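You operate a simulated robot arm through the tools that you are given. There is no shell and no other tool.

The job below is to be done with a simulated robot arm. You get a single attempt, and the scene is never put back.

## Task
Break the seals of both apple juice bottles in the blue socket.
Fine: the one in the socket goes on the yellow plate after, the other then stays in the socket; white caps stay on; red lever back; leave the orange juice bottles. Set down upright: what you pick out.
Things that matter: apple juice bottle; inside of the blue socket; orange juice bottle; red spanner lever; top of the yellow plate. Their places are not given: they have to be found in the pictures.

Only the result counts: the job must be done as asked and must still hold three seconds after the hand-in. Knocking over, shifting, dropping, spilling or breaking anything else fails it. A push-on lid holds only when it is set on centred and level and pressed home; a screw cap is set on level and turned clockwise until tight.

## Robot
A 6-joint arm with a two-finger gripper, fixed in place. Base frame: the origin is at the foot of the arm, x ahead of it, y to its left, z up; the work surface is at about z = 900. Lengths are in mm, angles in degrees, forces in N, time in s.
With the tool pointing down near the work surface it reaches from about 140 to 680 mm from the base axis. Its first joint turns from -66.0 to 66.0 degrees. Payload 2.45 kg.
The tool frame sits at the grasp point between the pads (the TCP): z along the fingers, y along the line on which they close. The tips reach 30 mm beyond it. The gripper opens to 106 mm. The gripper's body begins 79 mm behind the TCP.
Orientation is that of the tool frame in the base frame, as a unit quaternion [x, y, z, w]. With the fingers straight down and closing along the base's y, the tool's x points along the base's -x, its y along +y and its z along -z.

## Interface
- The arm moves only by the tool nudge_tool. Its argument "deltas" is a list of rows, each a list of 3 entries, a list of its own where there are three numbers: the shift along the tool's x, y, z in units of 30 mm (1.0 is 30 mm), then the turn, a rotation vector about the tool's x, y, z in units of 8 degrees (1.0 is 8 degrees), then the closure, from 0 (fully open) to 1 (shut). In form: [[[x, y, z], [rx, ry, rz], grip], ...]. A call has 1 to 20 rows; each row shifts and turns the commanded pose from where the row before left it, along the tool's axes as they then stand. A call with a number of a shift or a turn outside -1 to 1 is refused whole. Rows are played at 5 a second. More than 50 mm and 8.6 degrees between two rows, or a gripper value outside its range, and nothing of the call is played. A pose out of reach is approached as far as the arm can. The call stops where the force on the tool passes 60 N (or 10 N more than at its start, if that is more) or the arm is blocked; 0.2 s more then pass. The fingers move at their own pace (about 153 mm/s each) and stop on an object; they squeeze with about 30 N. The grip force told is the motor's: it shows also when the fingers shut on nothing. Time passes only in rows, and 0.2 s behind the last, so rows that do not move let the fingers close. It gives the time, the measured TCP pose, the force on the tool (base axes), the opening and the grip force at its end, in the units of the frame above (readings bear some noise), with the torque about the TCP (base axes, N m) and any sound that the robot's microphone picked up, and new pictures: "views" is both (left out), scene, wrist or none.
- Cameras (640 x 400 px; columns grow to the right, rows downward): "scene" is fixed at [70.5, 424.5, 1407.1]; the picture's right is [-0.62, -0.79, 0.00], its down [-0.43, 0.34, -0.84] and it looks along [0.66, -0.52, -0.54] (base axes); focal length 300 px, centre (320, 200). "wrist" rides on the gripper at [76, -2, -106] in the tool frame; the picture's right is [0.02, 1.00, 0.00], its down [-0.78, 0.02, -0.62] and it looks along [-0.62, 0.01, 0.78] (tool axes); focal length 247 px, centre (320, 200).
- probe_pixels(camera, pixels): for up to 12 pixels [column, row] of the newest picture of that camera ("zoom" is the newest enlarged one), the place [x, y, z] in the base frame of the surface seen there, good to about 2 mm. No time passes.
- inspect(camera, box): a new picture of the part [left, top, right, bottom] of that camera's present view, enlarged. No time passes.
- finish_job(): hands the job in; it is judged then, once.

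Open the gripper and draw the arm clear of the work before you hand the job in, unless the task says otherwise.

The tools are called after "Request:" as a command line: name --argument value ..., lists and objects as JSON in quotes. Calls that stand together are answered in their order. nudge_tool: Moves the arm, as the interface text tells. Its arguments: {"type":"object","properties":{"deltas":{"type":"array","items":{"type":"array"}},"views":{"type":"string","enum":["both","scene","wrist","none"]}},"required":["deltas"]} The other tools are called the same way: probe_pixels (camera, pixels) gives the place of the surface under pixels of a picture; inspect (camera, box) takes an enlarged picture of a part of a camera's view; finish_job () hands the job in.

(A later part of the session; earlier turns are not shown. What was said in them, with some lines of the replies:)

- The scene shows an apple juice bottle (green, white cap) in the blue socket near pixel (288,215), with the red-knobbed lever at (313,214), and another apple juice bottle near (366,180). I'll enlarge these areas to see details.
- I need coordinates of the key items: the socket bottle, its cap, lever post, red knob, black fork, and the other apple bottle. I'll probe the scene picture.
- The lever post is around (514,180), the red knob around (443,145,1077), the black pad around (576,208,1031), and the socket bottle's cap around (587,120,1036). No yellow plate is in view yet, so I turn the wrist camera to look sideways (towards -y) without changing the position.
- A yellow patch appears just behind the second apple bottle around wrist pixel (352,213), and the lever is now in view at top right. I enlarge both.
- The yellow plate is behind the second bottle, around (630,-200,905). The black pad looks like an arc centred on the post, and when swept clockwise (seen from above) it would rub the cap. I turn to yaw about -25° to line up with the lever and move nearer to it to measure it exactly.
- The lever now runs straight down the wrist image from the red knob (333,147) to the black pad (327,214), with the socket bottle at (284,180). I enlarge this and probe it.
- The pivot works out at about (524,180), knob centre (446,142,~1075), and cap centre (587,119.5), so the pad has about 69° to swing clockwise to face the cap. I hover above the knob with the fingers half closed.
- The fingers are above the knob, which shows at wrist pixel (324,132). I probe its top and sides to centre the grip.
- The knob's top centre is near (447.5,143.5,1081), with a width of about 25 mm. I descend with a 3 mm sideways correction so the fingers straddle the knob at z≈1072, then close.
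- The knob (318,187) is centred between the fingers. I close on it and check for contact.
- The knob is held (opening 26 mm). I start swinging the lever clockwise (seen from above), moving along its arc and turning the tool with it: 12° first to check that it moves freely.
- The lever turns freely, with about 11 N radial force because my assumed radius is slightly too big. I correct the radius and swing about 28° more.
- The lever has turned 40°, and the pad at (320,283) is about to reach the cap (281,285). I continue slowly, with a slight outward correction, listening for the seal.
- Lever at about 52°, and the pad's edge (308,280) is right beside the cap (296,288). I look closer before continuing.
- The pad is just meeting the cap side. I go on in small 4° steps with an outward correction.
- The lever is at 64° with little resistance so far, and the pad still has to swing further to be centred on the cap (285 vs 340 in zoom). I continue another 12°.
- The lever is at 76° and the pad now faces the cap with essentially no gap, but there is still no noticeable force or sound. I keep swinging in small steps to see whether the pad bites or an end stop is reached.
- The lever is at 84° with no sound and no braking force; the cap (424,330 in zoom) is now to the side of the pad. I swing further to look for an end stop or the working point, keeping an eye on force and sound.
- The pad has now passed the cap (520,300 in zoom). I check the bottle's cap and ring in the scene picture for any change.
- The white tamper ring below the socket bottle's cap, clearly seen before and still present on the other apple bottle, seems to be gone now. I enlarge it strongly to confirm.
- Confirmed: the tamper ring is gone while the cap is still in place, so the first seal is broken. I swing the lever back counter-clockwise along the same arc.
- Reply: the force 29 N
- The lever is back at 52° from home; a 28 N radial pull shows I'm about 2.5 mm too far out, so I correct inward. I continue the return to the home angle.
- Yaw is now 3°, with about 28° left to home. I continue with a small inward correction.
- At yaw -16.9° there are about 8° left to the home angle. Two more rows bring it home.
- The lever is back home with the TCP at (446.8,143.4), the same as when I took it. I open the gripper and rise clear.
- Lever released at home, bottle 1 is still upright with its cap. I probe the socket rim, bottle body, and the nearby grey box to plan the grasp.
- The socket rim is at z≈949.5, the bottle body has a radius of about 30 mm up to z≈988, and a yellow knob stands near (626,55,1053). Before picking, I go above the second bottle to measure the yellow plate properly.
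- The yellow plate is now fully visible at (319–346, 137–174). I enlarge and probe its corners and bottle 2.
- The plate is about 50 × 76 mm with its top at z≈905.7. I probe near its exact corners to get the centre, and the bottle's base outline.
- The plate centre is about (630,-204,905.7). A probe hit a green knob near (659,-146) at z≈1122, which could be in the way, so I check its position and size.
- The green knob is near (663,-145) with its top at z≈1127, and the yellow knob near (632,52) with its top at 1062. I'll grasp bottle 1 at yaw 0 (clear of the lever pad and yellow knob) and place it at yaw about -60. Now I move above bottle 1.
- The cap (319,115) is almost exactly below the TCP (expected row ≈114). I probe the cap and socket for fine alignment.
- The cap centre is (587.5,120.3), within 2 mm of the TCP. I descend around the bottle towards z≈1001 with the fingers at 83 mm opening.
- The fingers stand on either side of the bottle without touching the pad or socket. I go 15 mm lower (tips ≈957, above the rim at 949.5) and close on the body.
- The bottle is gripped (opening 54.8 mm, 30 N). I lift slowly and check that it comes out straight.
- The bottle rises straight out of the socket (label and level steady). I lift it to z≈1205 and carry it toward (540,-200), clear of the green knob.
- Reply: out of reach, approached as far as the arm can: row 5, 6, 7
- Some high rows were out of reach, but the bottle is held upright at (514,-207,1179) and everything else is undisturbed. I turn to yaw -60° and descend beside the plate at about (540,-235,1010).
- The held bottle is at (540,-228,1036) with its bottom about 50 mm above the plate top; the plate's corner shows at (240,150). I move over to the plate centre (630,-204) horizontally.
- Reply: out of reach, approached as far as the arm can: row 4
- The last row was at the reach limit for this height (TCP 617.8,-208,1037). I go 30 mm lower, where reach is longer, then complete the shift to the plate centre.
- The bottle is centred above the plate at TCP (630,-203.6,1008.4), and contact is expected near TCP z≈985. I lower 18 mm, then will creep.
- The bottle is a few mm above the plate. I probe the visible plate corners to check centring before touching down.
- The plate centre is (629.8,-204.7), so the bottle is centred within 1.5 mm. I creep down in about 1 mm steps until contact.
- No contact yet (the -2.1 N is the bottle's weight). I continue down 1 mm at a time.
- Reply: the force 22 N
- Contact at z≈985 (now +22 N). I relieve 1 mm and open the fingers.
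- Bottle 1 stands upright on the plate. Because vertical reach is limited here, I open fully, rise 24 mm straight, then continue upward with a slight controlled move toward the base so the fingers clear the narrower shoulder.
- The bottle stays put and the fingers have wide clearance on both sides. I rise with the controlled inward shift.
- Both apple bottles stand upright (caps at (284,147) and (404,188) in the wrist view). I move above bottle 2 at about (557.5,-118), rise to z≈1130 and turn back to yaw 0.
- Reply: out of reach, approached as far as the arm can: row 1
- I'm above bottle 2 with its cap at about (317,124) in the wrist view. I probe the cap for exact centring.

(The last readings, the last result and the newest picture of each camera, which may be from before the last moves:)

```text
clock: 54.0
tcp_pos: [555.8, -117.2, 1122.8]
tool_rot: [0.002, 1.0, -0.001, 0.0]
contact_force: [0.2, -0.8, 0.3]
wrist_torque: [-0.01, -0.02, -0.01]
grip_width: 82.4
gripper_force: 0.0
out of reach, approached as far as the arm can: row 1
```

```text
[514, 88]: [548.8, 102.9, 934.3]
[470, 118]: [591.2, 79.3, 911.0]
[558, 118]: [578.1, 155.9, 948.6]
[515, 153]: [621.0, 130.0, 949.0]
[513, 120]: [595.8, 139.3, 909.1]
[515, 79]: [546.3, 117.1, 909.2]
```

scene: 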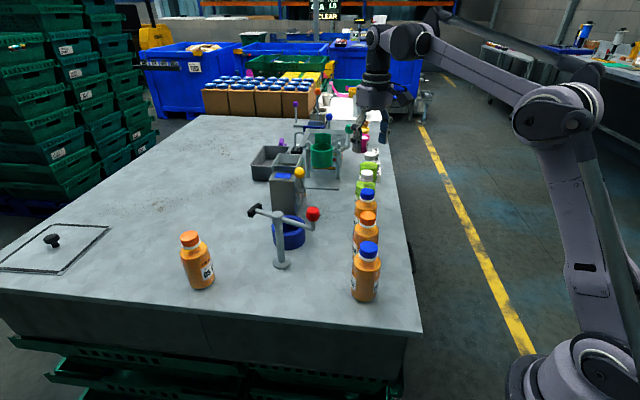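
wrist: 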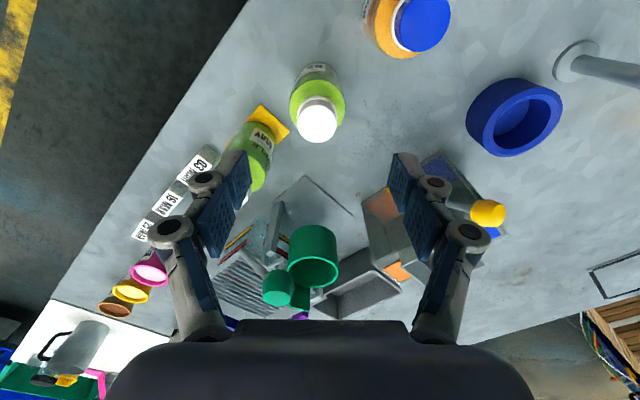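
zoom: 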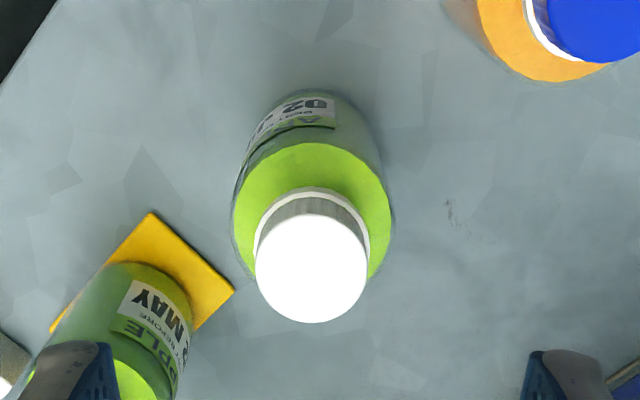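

The cap centre is (559,-119.8). I shift 3 mm to centre and descend around bottle 2.

Request:
nudge_tool --deltas '[[[-0.107, -0.087, 0.5], [0, 0, 0], 0.22], [[0, 0, 0.85], [0, 0, 0], 0.22], [[0, 0, 0.85], [0, 0, 0], 0.22], [[0, 0, 0.85], [0, 0, 0], 0.22], [[0, 0, 0.85], [0, 0, 0], 0.22], [[0, 0, 0], [0, 0, 0], 0.22]]' --views "both"

Request:
inspect --camera "scene" --box '[330, 120, 420, 230]'

```text
clock: 55.4
tcp_pos: [559.6, -118.9, 1004.2]
tool_rot: [-0.001, 1.0, 0.001, -0.001]
contact_force: [0.6, 0.7, -0.5]
wrist_torque: [0.03, -0.02, -0.01]
grip_width: 82.5
gripper_force: 0.0
```

scene: 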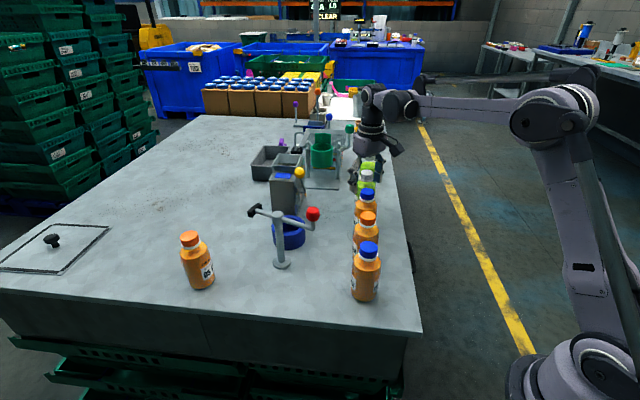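
wrist: 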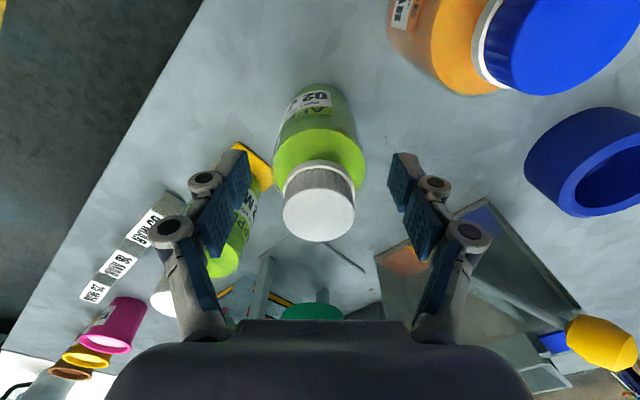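

```text
3.64 times, centred on (375, 175) of scene
```

zoom: 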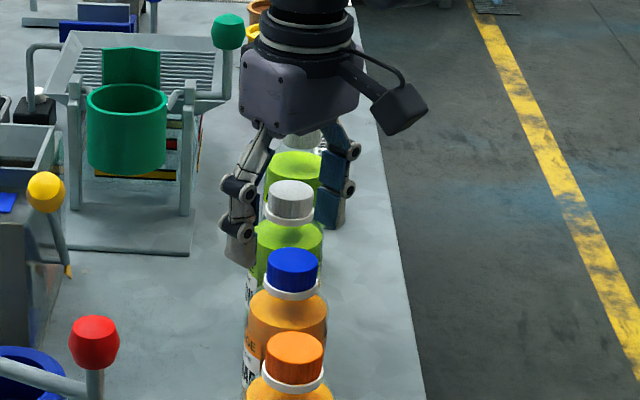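

Clear on all sides, with bottle 2 (cap (318,200)) centred between the fingers. I lower 24 mm to z≈980 and close on the body.

Request:
nudge_tool --deltas '[[[0, 0, 0.4], [0, 0, 0], 0.22], [[0, 0, 0.4], [0, 0, 0], 0.22], [[0, 0, 0], [0, 0, 0], 0.22], [[0, 0, 0], [0, 0, 0], 1], [[0, 0, 0], [0, 0, 0], 1], [[0, 0, 0], [0, 0, 0], 1]]' --views "both"

```text
clock: 56.8
tcp_pos: [558.9, -121.2, 981.7]
tool_rot: [0.0, 1.0, 0.0, -0.001]
contact_force: [-0.3, -0.3, 10.3]
wrist_torque: [0.02, 0.01, 0.07]
grip_width: 54.9
gripper_force: 30.4
```

scene: 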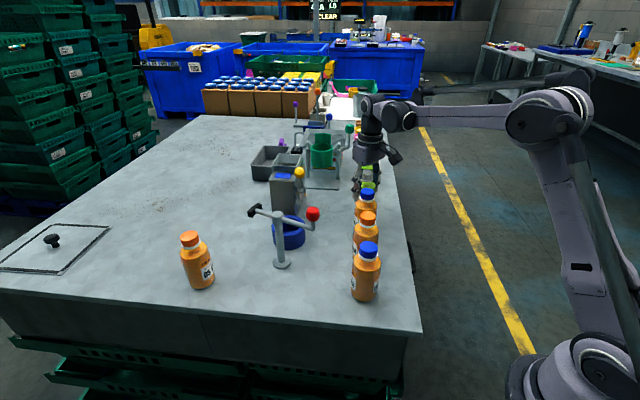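
wrist: 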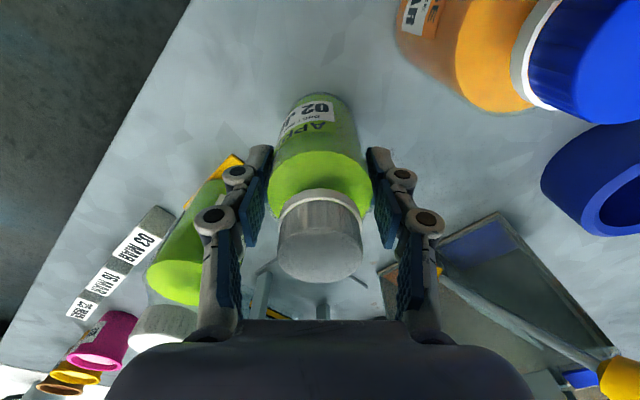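

Bottle 2 is gripped (54.9 mm, 30 N). I lift it to z≈1145 and carry it in +y along x≈559, keeping away from the yellow knob.

Request:
nudge_tool --deltas '[[[0, 0, -0.3], [0, 0, 0], 1], [[0, 0, -0.7], [0, 0, 0], 1], [[0, 0, -0.9], [0, 0, 0], 1], [[0, 0, -0.9], [0, 0, 0], 1], [[0, 0, -0.9], [0, 0, 0], 1], [[0, 0, -0.9], [0, 0, 0], 1], [[0, 0, -0.85], [0, 0, 0], 1], [[0, 0.891, 0], [0, 0, 0], 1], [[0, 0.891, 0], [0, 0, 0], 1], [[0, 0.891, 0], [0, 0, 0], 1], [[0, 0.891, 0], [0, 0, 0], 1], [[0, 0.891, 0], [0, 0, 0], 1], [[0, 0.891, 0], [0, 0, 0], 1], [[0, 0.891, 0], [0, 0, 0], 1], [[0, 0.891, 0], [0, 0, 0], 1], [[0, 0.891, 0], [0, 0, 0], 1], [[0, 0, 0], [0, 0, 0], 1]]' --views "both"

```text
clock: 60.4
tcp_pos: [558.4, 121.6, 1145.8]
tool_rot: [0.001, 1.0, -0.001, 0.0]
contact_force: [-0.4, -0.6, -2.0]
wrist_torque: [-0.02, -0.01, -0.01]
grip_width: 54.6
gripper_force: 30.0
```

scene: 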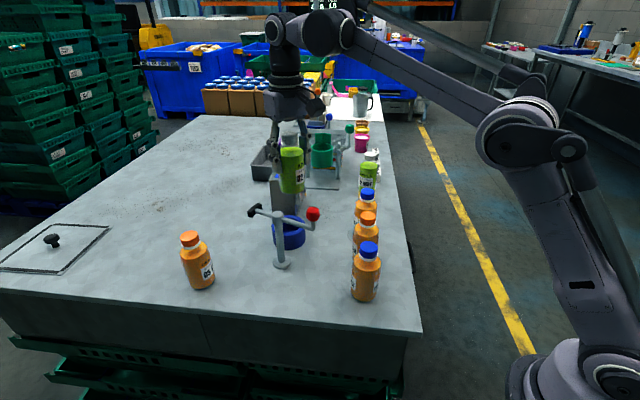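
wrist: 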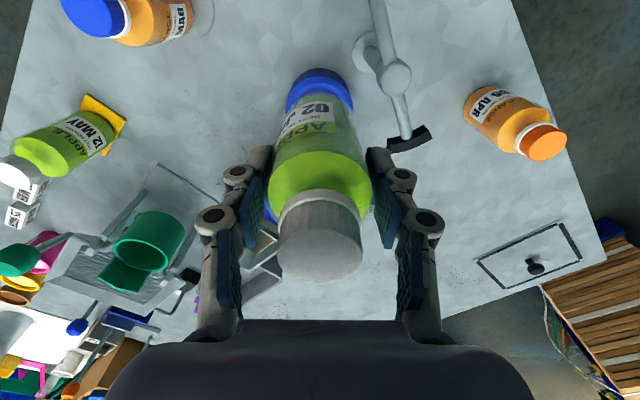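

Bottle 2 is now at (558,121.6,1146) near the socket. I shift to x≈587 and lower until its bottom is about 14 mm above the socket rim.

Request:
nudge_tool --deltas '[[[-0.476, -0.03, 0], [0, 0, 0], 1], [[-0.476, -0.03, 0], [0, 0, 0], 1], [[0, 0, 0.833], [0, 0, 0], 1], [[0, 0, 0.833], [0, 0, 0], 1], [[0, 0, 0.833], [0, 0, 0], 1], [[0, 0, 0.833], [0, 0, 0], 1], [[0, 0, 0], [0, 0, 0], 1]]' --views "both"

Request:
inspect --camera "scene" --box '[230, 150, 350, 270]'

Request:
inspect --camera "wrist" --box '[240, 40, 400, 160]'

```text
clock: 62.0
tcp_pos: [587.6, 120.6, 1045.2]
tool_rot: [0.0, 1.0, 0.0, 0.0]
contact_force: [0.6, 0.6, -1.5]
wrist_torque: [0.01, -0.03, 0.0]
grip_width: 54.8
gripper_force: 30.2
```

scene: 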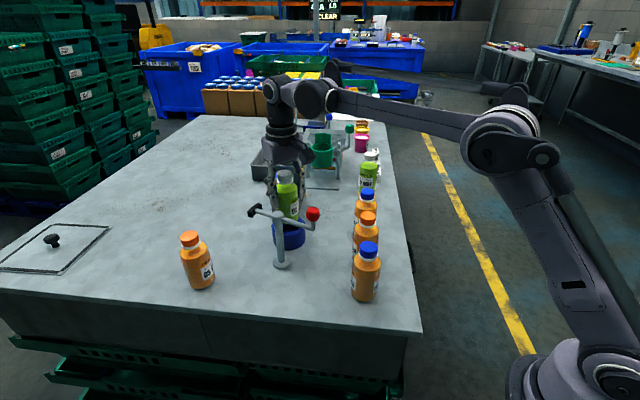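
wrist: 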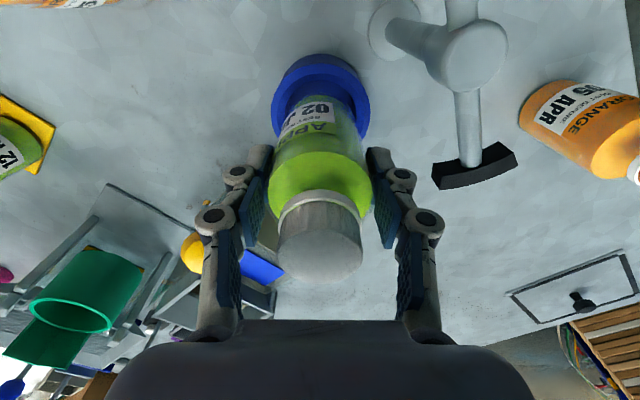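

```text
3.33 times, centred on (290, 210) of scene
```

zoom: 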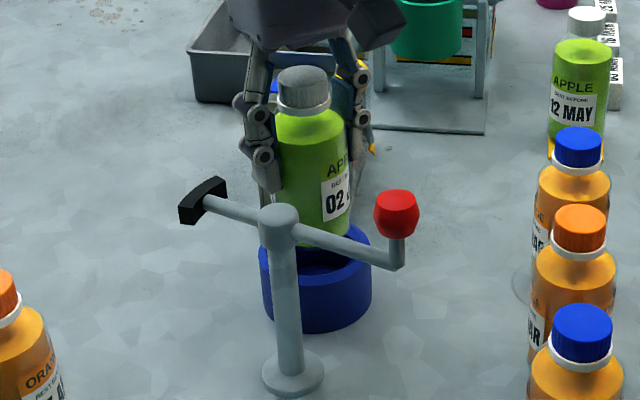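

```text
3.33 times, centred on (320, 100) of wrist
```

zoom: 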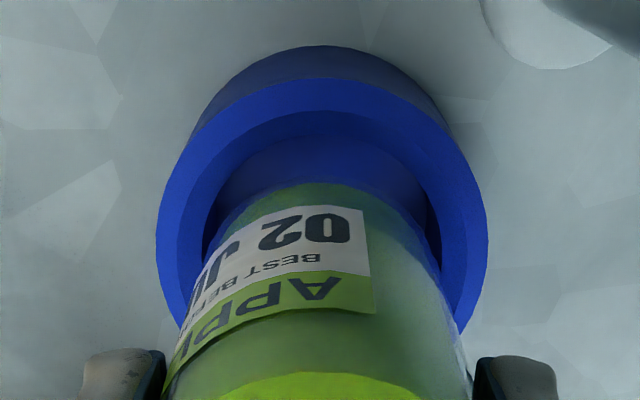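

The bottle is centred above the socket opening. I lower it into the socket by 42 mm and check the force.

Request:
nudge_tool --deltas '[[[0, -0.03, 0.35], [0, 0, 0], 1], [[0, 0, 0.35], [0, 0, 0], 1], [[0, 0, 0.35], [0, 0, 0], 1], [[0, 0, 0.35], [0, 0, 0], 1], [[0, 0, 0], [0, 0, 0], 1]]' --views "wrist"

Request:
inspect --camera "wrist" --box '[240, 40, 400, 160]'

```text
clock: 63.2
tcp_pos: [586.1, 117.1, 1002.8]
tool_rot: [0.0, 1.0, 0.0, 0.0]
contact_force: [0.1, 0.1, -2.0]
wrist_torque: [-0.02, 0.01, 0.01]
grip_width: 54.9
gripper_force: 30.0
```

wrist: 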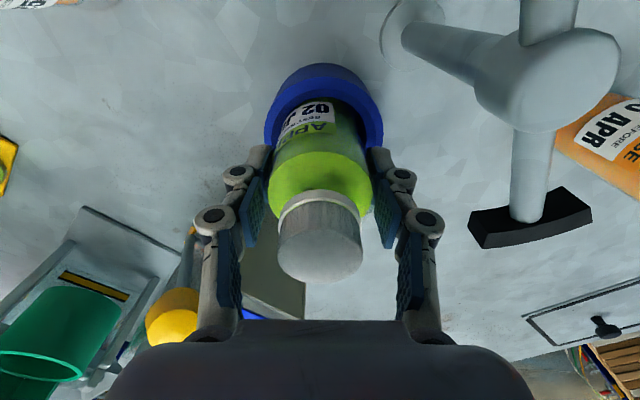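

```text
3.33 times, centred on (320, 100) of wrist
```

zoom: 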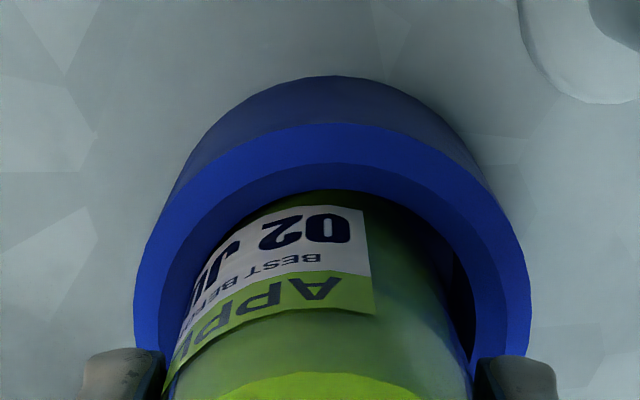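

The bottle is inside the socket with no contact force, sitting slightly to the left of centre (TCP y=117.1). I shift +2 mm in y and lower further, then creep.

Request:
nudge_tool --deltas '[[[-0.02, 0.06, 0.1], [0, 0, 0], 1], [[0, 0, 0.15], [0, 0, 0], 1], [[0, 0, 0], [0, 0, 0], 1]]' --views "none"

Request:
nudge_tool --deltas '[[[0, 0, 0.06], [0, 0, 0], 1], [[0, 0, 0], [0, 0, 0], 1]]' --views "none"

```text
clock: 64.0
tcp_pos: [587.8, 119.1, 996.8]
tool_rot: [0.001, 1.0, 0.001, 0.0]
contact_force: [0.1, 0.0, -3.9]
wrist_torque: [0.01, -0.02, -0.02]
grip_width: 54.7
gripper_force: 29.8
```

```text
clock: 64.6
tcp_pos: [588.3, 120.2, 994.2]
tool_rot: [0.0, 1.0, 0.0, 0.001]
contact_force: [0.2, -0.1, -2.1]
wrist_torque: [0.01, 0.02, -0.03]
grip_width: 54.5
gripper_force: 30.3
```

No contact yet at z=994; the floor is expected near 990. I keep creeping down.

Request:
nudge_tool --deltas '[[[0, 0, 0.06], [0, 0, 0], 1], [[0, 0, 0], [0, 0, 0], 1]]' --views "none"

Request:
nudge_tool --deltas '[[[0, 0, 0.05], [0, 0, 0], 1], [[0, 0, 0], [0, 0, 0], 1]]' --views "none"

```text
clock: 65.2
tcp_pos: [588.3, 119.4, 992.3]
tool_rot: [0.0, 1.0, 0.0, 0.001]
contact_force: [0.0, -0.4, -2.7]
wrist_torque: [0.0, 0.01, 0.01]
grip_width: 54.5
gripper_force: 29.7
```

```text
clock: 65.8
tcp_pos: [588.8, 119.0, 990.9]
tool_rot: [0.0, 1.0, 0.0, 0.0]
contact_force: [0.3, 0.5, -2.9]
wrist_torque: [0.0, 0.04, -0.05]
grip_width: 54.4
gripper_force: 30.1
```

Still only the weight at z≈991. I go down another 1 mm at a time.

Request:
nudge_tool --deltas '[[[0, 0, 0.04], [0, 0, 0], 1], [[0, 0, 0], [0, 0, 0], 1]]' --views "none"

Request:
nudge_tool --deltas '[[[0, 0, 0.04], [0, 0, 0], 1], [[0, 0, 0], [0, 0, 0], 1]]' --views "wrist"

```text
clock: 66.4
tcp_pos: [587.1, 119.4, 989.8]
tool_rot: [0.0, 1.0, 0.0, -0.001]
contact_force: [2.0, -0.3, 5.6]
wrist_torque: [0.0, -0.12, 0.07]
grip_width: 54.6
gripper_force: 29.9
```

```text
clock: 67.0
tcp_pos: [586.8, 120.1, 988.6]
tool_rot: [0.0, 1.0, 0.0, 0.002]
contact_force: [2.7, -0.7, 21.2]
wrist_torque: [0.01, -0.17, 0.18]
grip_width: 54.8
gripper_force: 30.3
```

wrist: 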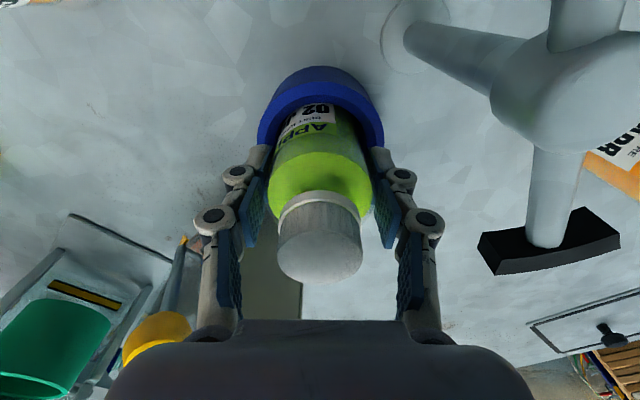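

The bottle sits on the socket floor (+21 N). I relieve 1 mm, open, and check before rising.

Request:
nudge_tool --deltas '[[[0, 0, -0.035], [0, 0, 0], 1], [[0, 0, 0], [0, 0, 0], 0.22], [[0, 0, 0], [0, 0, 0], 0.22], [[0, 0, 0], [0, 0, 0], 0.22], [[0, 0, -0.5], [0, 0, 0], 0.22], [[0, 0, 0], [0, 0, 0], 0.22]]' --views "both"

```text
clock: 68.4
tcp_pos: [588.7, 119.5, 1005.2]
tool_rot: [0.0, 1.0, 0.001, 0.0]
contact_force: [0.5, 0.4, 0.3]
wrist_torque: [-0.01, 0.02, 0.01]
grip_width: 82.4
gripper_force: 0.0
```

scene: 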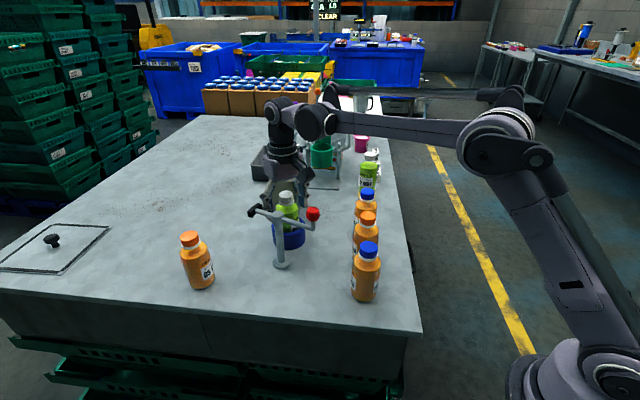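
wrist: 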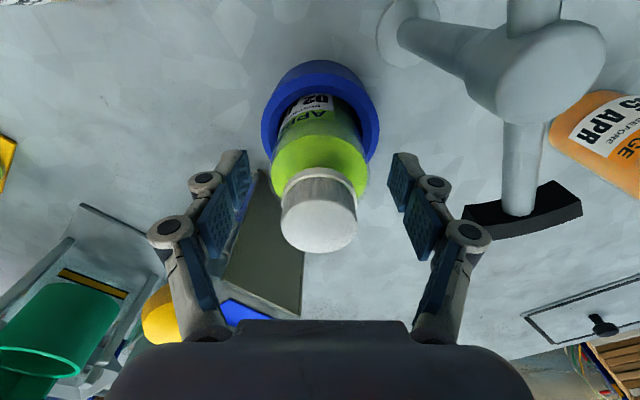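

Bottle 2 stands free in the socket with its ring still on. I rise to z≈1140, move back over the red knob and turn to yaw -25°.

Request:
nudge_tool --deltas '[[[0, 0, -0.9], [0, 0, 0], 0.22], [[0, 0, -0.9], [0, 0, 0], 0.22], [[0, 0, -0.9], [0, 0, 0], 0.22], [[0, 0, -0.9], [0, 0, 0], 0.22], [[0, 0, -0.9], [0, 0, 0], 0.22], [[0.94, 0.16, 0], [0, 0, 0], 0.4], [[0.94, 0.16, 0], [0, 0, 0], 0.4], [[0.94, 0.16, 0], [0, 0, 0], 0.4], [[0.94, 0.16, 0], [0, 0, 0], 0.4], [[0.94, 0.16, 0], [0, 0, 0], 0.4], [[0, 0, 0], [0, 0, -1], 0.4], [[0, 0, 0], [0, 0, -1], 0.4], [[0, 0, 0], [0, 0, -1], 0.4], [[0, 0, 0], [0, 0, -0.1], 0.4], [[0, 0, 0], [0, 0, 0], 0.4]]' --views "both"

Request:
inspect --camera "wrist" --box '[220, 80, 420, 220]'

Request:
inspect --camera "scene" --box '[240, 170, 340, 270]'

```text
clock: 71.6
tcp_pos: [447.1, 144.6, 1141.4]
tool_rot: [-0.214, 0.977, 0.0, 0.0]
contact_force: [0.0, 0.4, 0.2]
wrist_torque: [0.02, 0.04, 0.0]
grip_width: 63.7
gripper_force: 0.1
```

scene: 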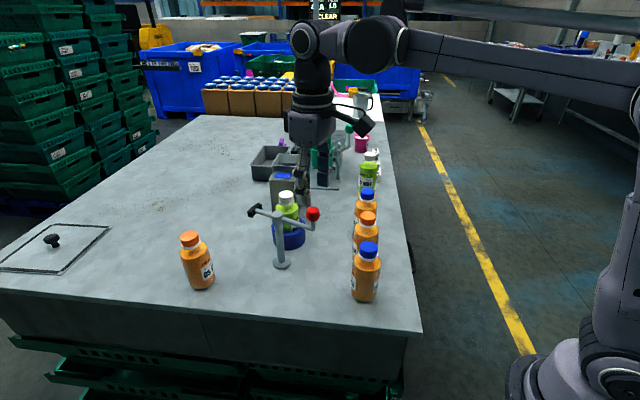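
wrist: 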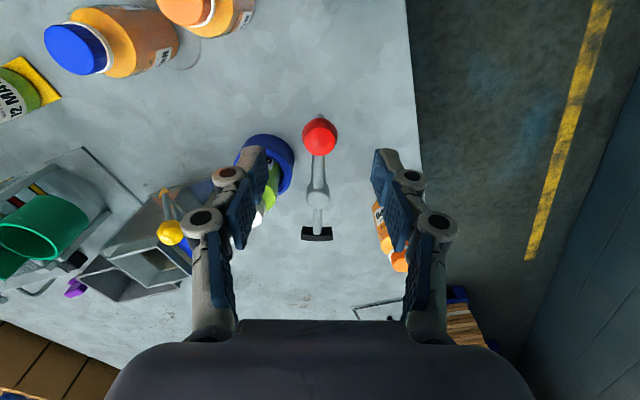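

```text
2.86 times, centred on (320, 150) of wrist
```

zoom: 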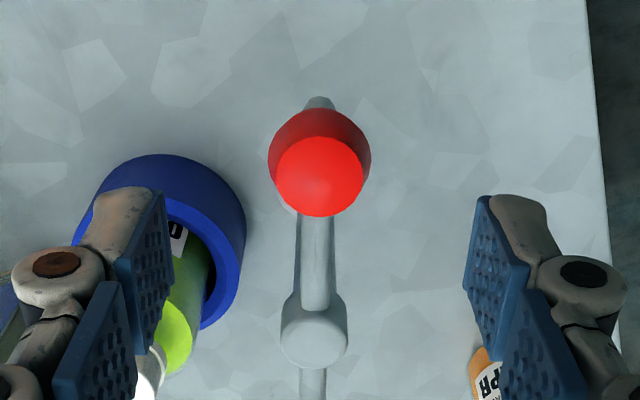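

```text
4.00 times, centred on (290, 220) of scene
```

zoom: 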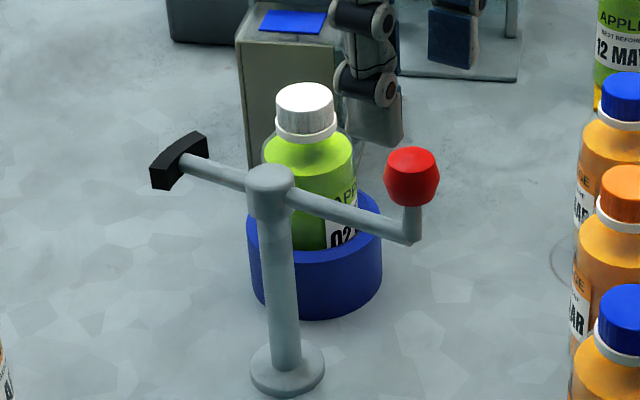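

Everything is aligned: the knob at (319,137) is centred between the fingers. I descend to z≈1072 and close on it.

Request:
nudge_tool --deltas '[[[0, 0, 0.77], [0, 0, 0], 0.4], [[0, 0, 0.77], [0, 0, 0], 0.4], [[0, 0, 0.77], [0, 0, 0], 0.4], [[0, 0, 0], [0, 0, 0], 0.4], [[0, 0, 0], [0, 0, 0], 1], [[0, 0, 0], [0, 0, 0], 1], [[0, 0, 0], [0, 0, 0], 1]]' --views "both"

```text
clock: 73.2
tcp_pos: [447.2, 144.7, 1068.4]
tool_rot: [-0.214, 0.977, -0.001, 0.001]
contact_force: [-1.2, 0.8, -5.3]
wrist_torque: [0.05, -0.01, 0.04]
grip_width: 26.0
gripper_force: 45.0
```

scene: 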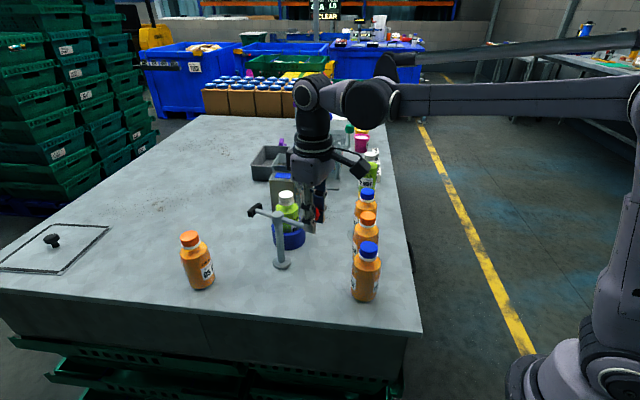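
wrist: 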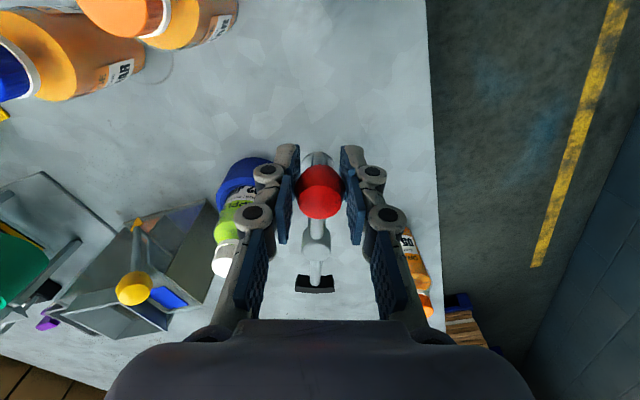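

The knob is gripped. I repeat the clockwise swing, first 40°, checking the force.

Request:
nudge_tool --deltas '[[[-0.007, 0.197, 0], [0, 0, 0.5], 1], [[-0.01, 0.197, 0], [0, 0, 0.5], 1], [[-0.01, 0.197, 0], [0, 0, 0.5], 1], [[-0.014, 0.195, 0], [0, 0, 0.5], 1], [[-0.01, 0.195, 0], [0, 0, 0.5], 1], [[-0.007, 0.195, 0], [0, 0, 0.5], 1], [[-0.007, 0.195, 0], [0, 0, 0.5], 1], [[-0.007, 0.195, 0], [0, 0, 0.5], 1], [[-0.007, 0.195, 0], [0, 0, 0.5], 1], [[-0.005, 0.195, 0], [0, 0, 0.5], 1], [[0, 0, 0], [0, 0, 0], 1]]' --views "wrist"

```text
clock: 75.6
tcp_pos: [441.1, 203.2, 1071.1]
tool_rot: [0.133, 0.991, -0.002, -0.001]
contact_force: [-18.1, 4.3, -15.7]
wrist_torque: [0.13, 0.42, 0.02]
grip_width: 25.9
gripper_force: 45.2
```

wrist: 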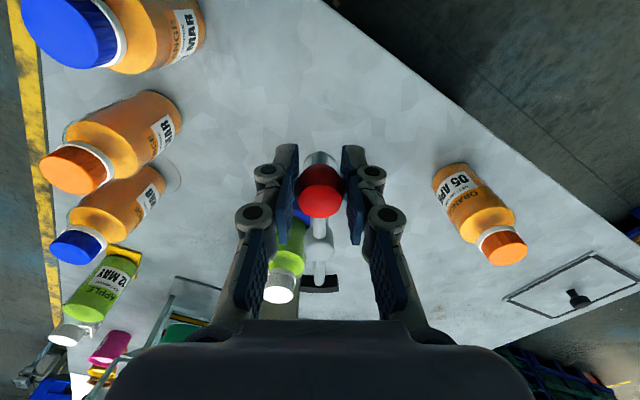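

At 40°, an 18 N radial force means I'm about 1.7 mm inside the arc. I correct outward and continue through the cap contact zone to about 64°.

Request:
nudge_tool --deltas '[[[0.025, 0.197, 0], [0, 0, 0.5], 1], [[0.02, 0.197, 0], [0, 0, 0.5], 1], [[0.01, 0.197, 0], [0, 0, 0.5], 1], [[0, 0.197, 0], [0, 0, 0.5], 1], [[0, 0.197, 0], [0, 0, 0.5], 1], [[-0.003, 0.197, 0], [0, 0, 0.5], 1], [[0, 0, 0], [0, 0, 0], 1]]' --views "wrist"

Request:
inspect --camera "wrist" --box '[260, 230, 380, 310]'

```text
clock: 77.2
tcp_pos: [456.8, 234.5, 1070.6]
tool_rot: [0.337, 0.942, -0.001, 0.001]
contact_force: [2.7, 4.5, -5.6]
wrist_torque: [-0.48, -0.65, 0.4]
grip_width: 25.7
gripper_force: 44.8
```

wrist: 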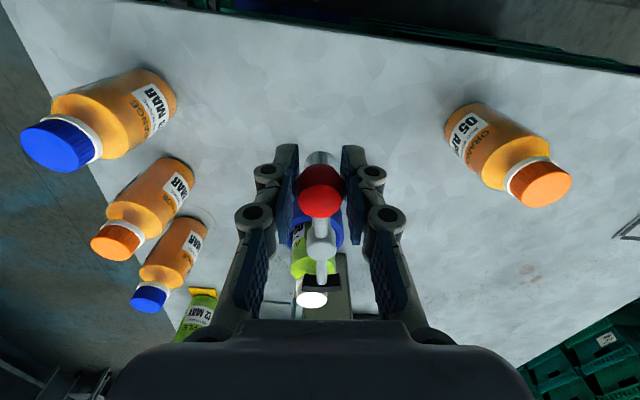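

```text
5.00 times, centred on (320, 270) of wrist
```

zoom: 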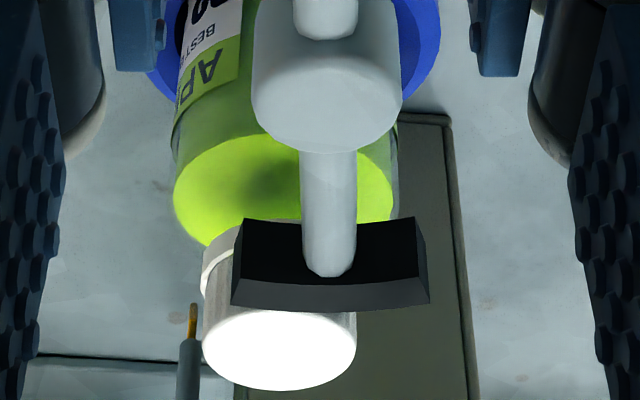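

At 64° the tamper ring is still there, as it was at this point last time. I continue the swing past the cap in 4° steps.

Request:
nudge_tool --deltas '[[[-0.007, 0.197, 0], [0, 0, 0.5], 1], [[-0.007, 0.197, 0], [0, 0, 0.5], 1], [[-0.005, 0.197, 0], [0, 0, 0.5], 1], [[0, 0.197, 0], [0, 0, 0.5], 1], [[0, 0.197, 0], [0, 0, 0.5], 1], [[0, 0, 0], [0, 0, 0], 1]]' --views "wrist"

Request:
inspect --camera "wrist" --box '[260, 230, 380, 310]'

```text
clock: 78.6
tcp_pos: [479.3, 254.5, 1070.1]
tool_rot: [0.495, 0.869, 0.0, 0.0]
contact_force: [-5.7, 4.9, -5.0]
wrist_torque: [0.09, 0.02, -0.16]
grip_width: 25.7
gripper_force: 45.2
```

wrist: 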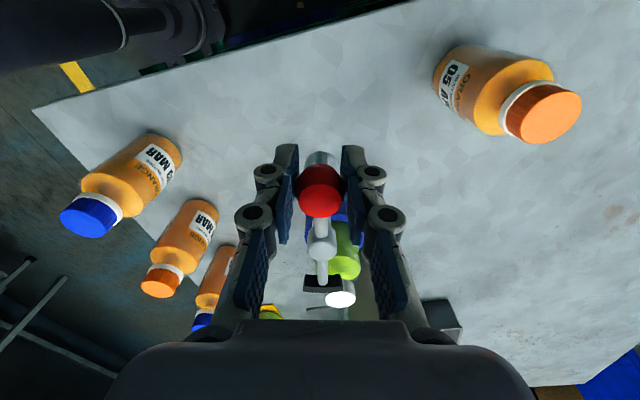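

```text
5.00 times, centred on (320, 270) of wrist
```

zoom: 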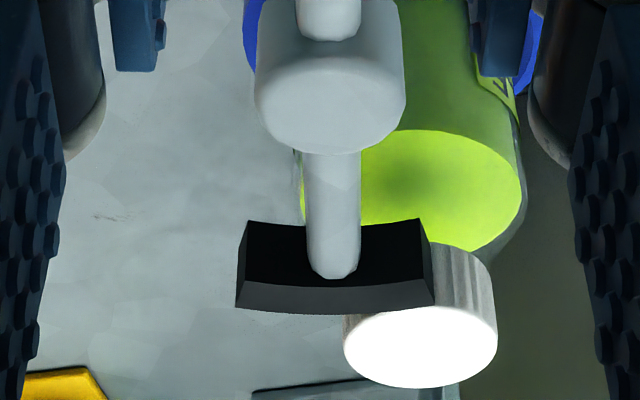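

The ring seems to be gone now. I swing on to about 100° as before, to get the pad clear, and verify in the scene view.

Request:
nudge_tool --deltas '[[[0.005, 0.197, 0], [0, 0, 0.5], 1], [[0, 0.197, 0], [0, 0, 0.5], 1], [[-0.005, 0.197, 0], [0, 0, 0.5], 1], [[-0.007, 0.197, 0], [0, 0, 0.5], 1], [[0, 0, 0], [0, 0, 0], 1]]' --views "both"

Request:
inspect --camera "scene" --box '[270, 185, 310, 225]'

Request:
inspect --camera "wrist" --box '[300, 220, 400, 310]'

```text
clock: 79.8
tcp_pos: [498.3, 264.0, 1070.1]
tool_rot: [0.61, 0.792, 0.0, 0.0]
contact_force: [-0.5, 13.2, -2.0]
wrist_torque: [-0.01, 0.01, 0.33]
grip_width: 26.3
gripper_force: 45.5
```

scene: 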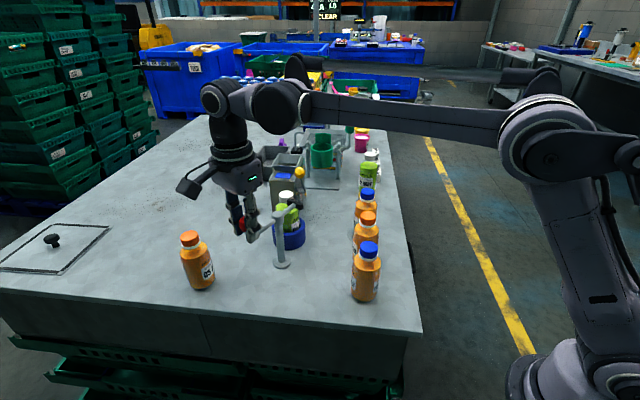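
wrist: 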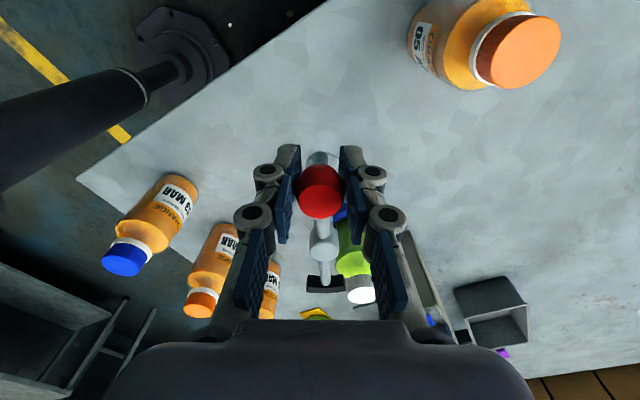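

```text
10.00 times, centred on (290, 205) of scene
```

zoom: 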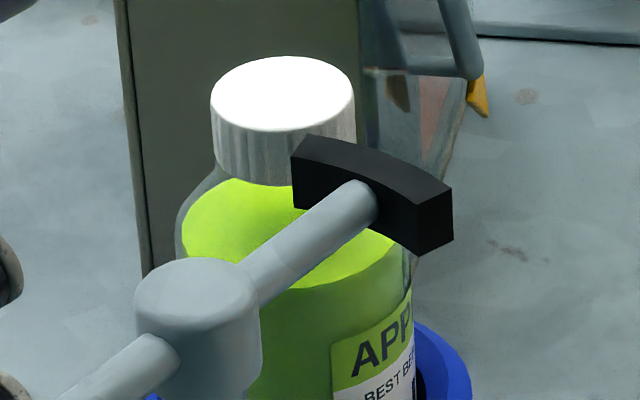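

```text
4.44 times, centred on (350, 265) of wrist
```

zoom: 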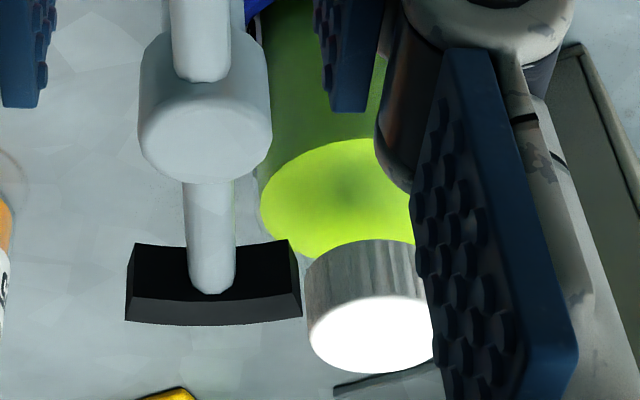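

The second bottle's tamper ring is gone too, with the cap still on. I swing the lever back, stopping midway to correct the arc.

Request:
nudge_tool --deltas '[[[0, -0.196, 0], [0, 0, -0.5], 1], [[-0.005, -0.196, 0], [0, 0, -0.5], 1], [[-0.007, -0.196, 0], [0, 0, -0.5], 1], [[-0.01, -0.196, 0], [0, 0, -0.5], 1], [[-0.01, -0.196, 0], [0, 0, -0.5], 1], [[-0.01, -0.196, 0], [0, 0, -0.5], 1], [[-0.012, -0.196, 0], [0, 0, -0.5], 1], [[-0.012, -0.196, 0], [0, 0, -0.5], 1], [[-0.012, -0.196, 0], [0, 0, -0.5], 1], [[0, 0, 0], [0, 0, 0], 1]]' --views "wrist"

```text
clock: 82.0
tcp_pos: [456.4, 234.2, 1069.9]
tool_rot: [0.336, 0.942, 0.0, 0.001]
contact_force: [6.7, -9.0, -2.7]
wrist_torque: [-0.42, -0.49, -0.18]
grip_width: 26.1
gripper_force: 45.2
```

wrist: 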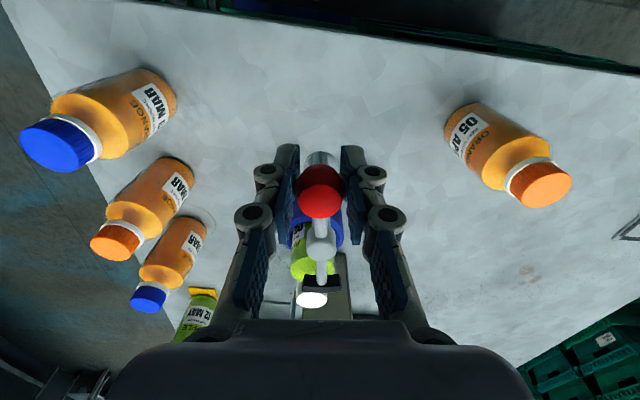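

Back at 64° with about 11 N inward pull. I continue with a slightly stronger inward correction.

Request:
nudge_tool --deltas '[[[-0.03, -0.196, 0], [0, 0, -0.5], 1], [[-0.018, -0.196, 0], [0, 0, -0.5], 1], [[-0.018, -0.195, 0], [0, 0, -0.5], 1], [[-0.016, -0.195, 0], [0, 0, -0.5], 1], [[-0.016, -0.195, 0], [0, 0, -0.5], 1], [[-0.014, -0.195, 0], [0, 0, -0.5], 1], [[-0.014, -0.195, 0], [0, 0, -0.5], 1], [[-0.012, -0.195, 0], [0, 0, -0.5], 1], [[0, 0, 0], [0, 0, 0], 1]]' --views "none"

```text
clock: 84.0
tcp_pos: [439.2, 190.1, 1069.8]
tool_rot: [0.062, 0.998, 0.0, -0.002]
contact_force: [-13.5, 1.7, -3.6]
wrist_torque: [0.05, 0.27, 0.06]
grip_width: 25.7
gripper_force: 45.3
```

At yaw 7.1°, now about 1.3 mm inside the arc. Eight more rows with slight outward easing bring the lever home.

Request:
nudge_tool --deltas '[[[0.015, -0.195, 0], [0, 0, -0.5], 1], [[0.01, -0.195, 0], [0, 0, -0.5], 1], [[0, -0.196, 0], [0, 0, -0.5], 1], [[-0.005, -0.196, 0], [0, 0, -0.5], 1], [[-0.007, -0.196, 0], [0, 0, -0.5], 1], [[-0.007, -0.196, 0], [0, 0, -0.5], 1], [[-0.007, -0.196, 0], [0, 0, -0.5], 1], [[-0.007, -0.196, 0], [0, 0, -0.5], 1], [[0, 0, 0], [0, 0, 0], 1]]' --views "both"

```text
clock: 86.0
tcp_pos: [446.2, 145.5, 1070.5]
tool_rot: [-0.215, 0.977, 0.0, 0.001]
contact_force: [6.3, 0.2, -19.4]
wrist_torque: [0.18, -0.43, -0.18]
grip_width: 25.7
gripper_force: 44.8
```

scene: 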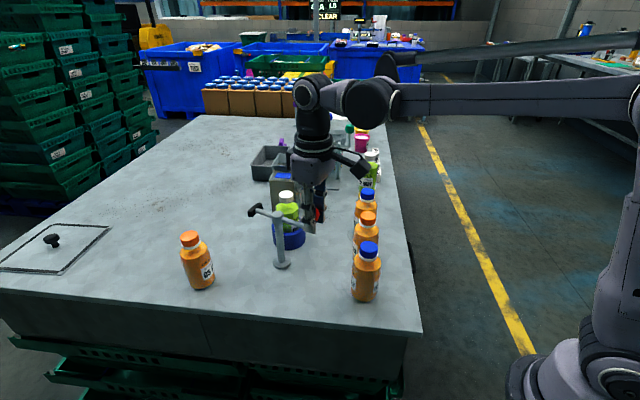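
wrist: 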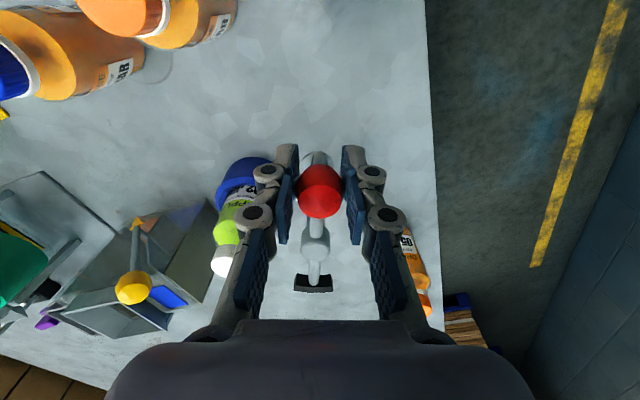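

The lever is nearly home (TCP y=145.5 vs 143.9 at first grasp, about 1° short). I add a last 1° and watch the force.

Request:
nudge_tool --deltas '[[[-0.01, -0.05, 0], [0, 0, -0.125], 1], [[0, 0, 0], [0, 0, 0], 1]]' --views "none"

```text
clock: 86.6
tcp_pos: [446.2, 143.3, 1071.1]
tool_rot: [-0.225, 0.974, 0.0, -0.001]
contact_force: [5.7, 3.1, -7.4]
wrist_torque: [0.14, -0.27, 0.06]
grip_width: 25.7
gripper_force: 45.1
```

The lever is at home: TCP (446.2,143.3) and yaw -26°, with no stop force. I open the gripper, rise clear, and check the lever's angle by probing.

Request:
nudge_tool --deltas '[[[0, 0, 0], [0, 0, 0], 0.4], [[0, 0, 0], [0, 0, 0], 0.4], [[0, 0, 0], [0, 0, 0], 0.4], [[0, 0, -0.8], [0, 0, 0], 0.4], [[0, 0, -1], [0, 0, 0], 0.4], [[0, 0, -1], [0, 0, 0], 0.4], [[0, 0, -1], [0, 0, 0], 0], [[0, 0, -1], [0, 0, 0], 0], [[0.8, 0, -0.8], [0, 0, 0], 0], [[1, 0, 0], [0, 0, 0], 0], [[0, 0, 0], [0, 0, 0], 0]]' --views "both"

Request:
inspect --camera "scene" --box '[240, 170, 340, 270]'

Request:
probe_pixels --camera "scene" --pixels '[[313, 214], [254, 211], [279, 219], [286, 194]]'

Request:
inspect --camera "scene" --box '[335, 130, 405, 220]'

```text
clock: 89.0
tcp_pos: [397.0, 118.5, 1240.1]
tool_rot: [-0.223, 0.975, 0.0, 0.0]
contact_force: [0.1, 0.3, -0.2]
wrist_torque: [-0.02, 0.01, 0.01]
grip_width: 106.0
gripper_force: 0.1
```

scene: 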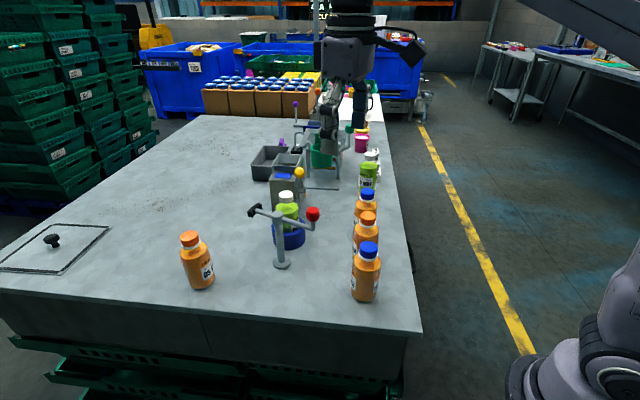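
wrist: 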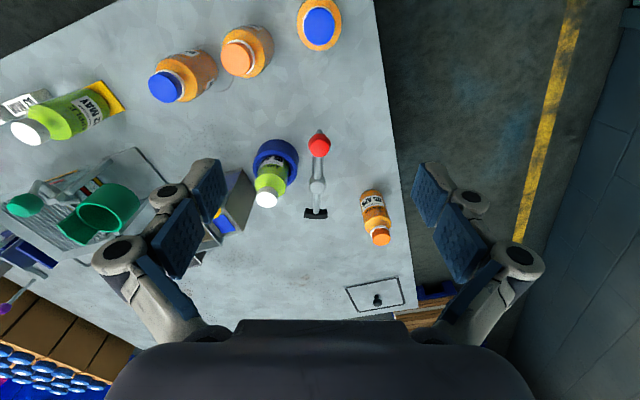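

```text
4.00 times, centred on (290, 220) of scene
```

zoom: 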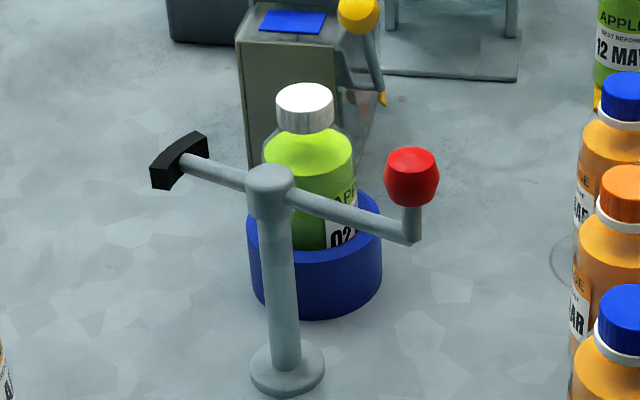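

```text
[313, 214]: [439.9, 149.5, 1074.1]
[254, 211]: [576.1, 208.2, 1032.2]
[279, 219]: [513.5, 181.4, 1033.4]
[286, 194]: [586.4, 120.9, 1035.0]
```

```text
4.44 times, centred on (370, 175) of scene
```

zoom: 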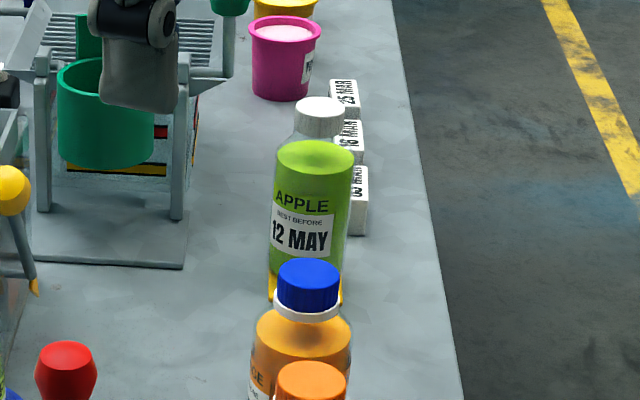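

The lever probes match the start exactly (knob (439.9,149.5), pad (576.1,208.2)), and bottle 2 stands in the socket with its cap on and ring gone. I do a last check of bottle 1 on the plate from the wrist camera.

Request:
inspect --camera "wrist" --box '[0, 60, 160, 160]'

Request:
inspect --camera "wrist" --box '[220, 120, 400, 250]'

Request:
probe_pixels --camera "wrist" --pixels '[[29, 131], [267, 199], [171, 88], [237, 59], [319, 25], [380, 237]]'

```text
4.00 times, centred on (80, 110) of wrist
```

zoom: 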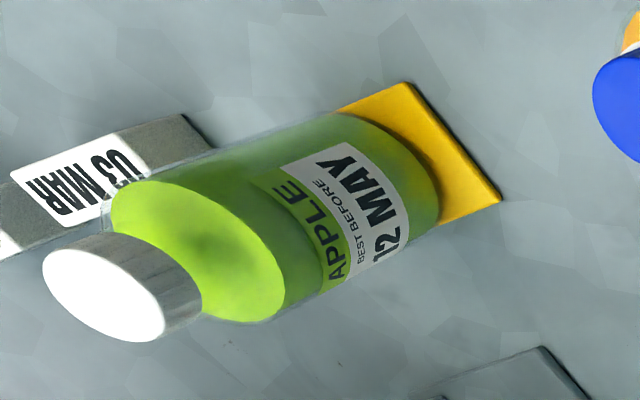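

```text
3.08 times, centred on (310, 185) of wrist
```

zoom: 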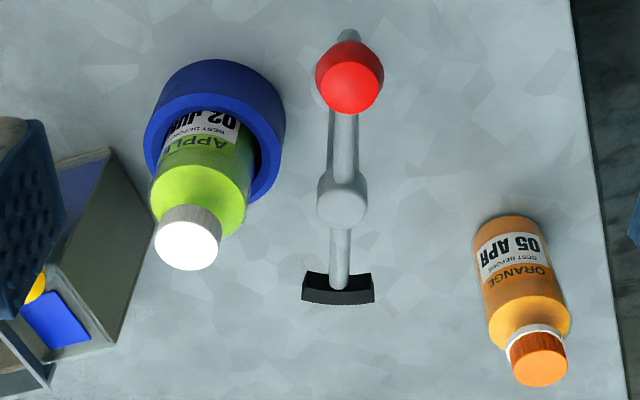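

```text
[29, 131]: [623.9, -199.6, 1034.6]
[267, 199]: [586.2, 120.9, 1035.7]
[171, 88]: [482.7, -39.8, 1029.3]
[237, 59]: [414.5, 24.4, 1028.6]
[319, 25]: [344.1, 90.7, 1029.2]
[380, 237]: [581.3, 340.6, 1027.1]
```

Bottle 1 stands upright on the plate and bottle 2 in the socket, both with caps on and seal rings gone. The lever is home, the orange bottles are untouched, and the open gripper is clear at z=1240, so I hand in the job.

Request:
finish_job

```text
The job is handed in.
```

The job is handed in. Both apple juice seals are broken. After each lever pass, the white tamper ring under that bottle's cap was gone in the pictures. The microphone picked up no sound, so the missing rings are my only evidence.

- **First bottle (12 MAY):** it stands upright on the yellow plate, within about 1 mm of the centre, with its white cap on.
- **Second bottle (02 JUN):** it stands upright in the blue socket, with its white cap on.
- **Red lever:** it is back at its starting position; the final probes match the ones taken at the start.
- **Orange juice bottles:** I never touched them.

The gripper is open and the arm is clear of the work.
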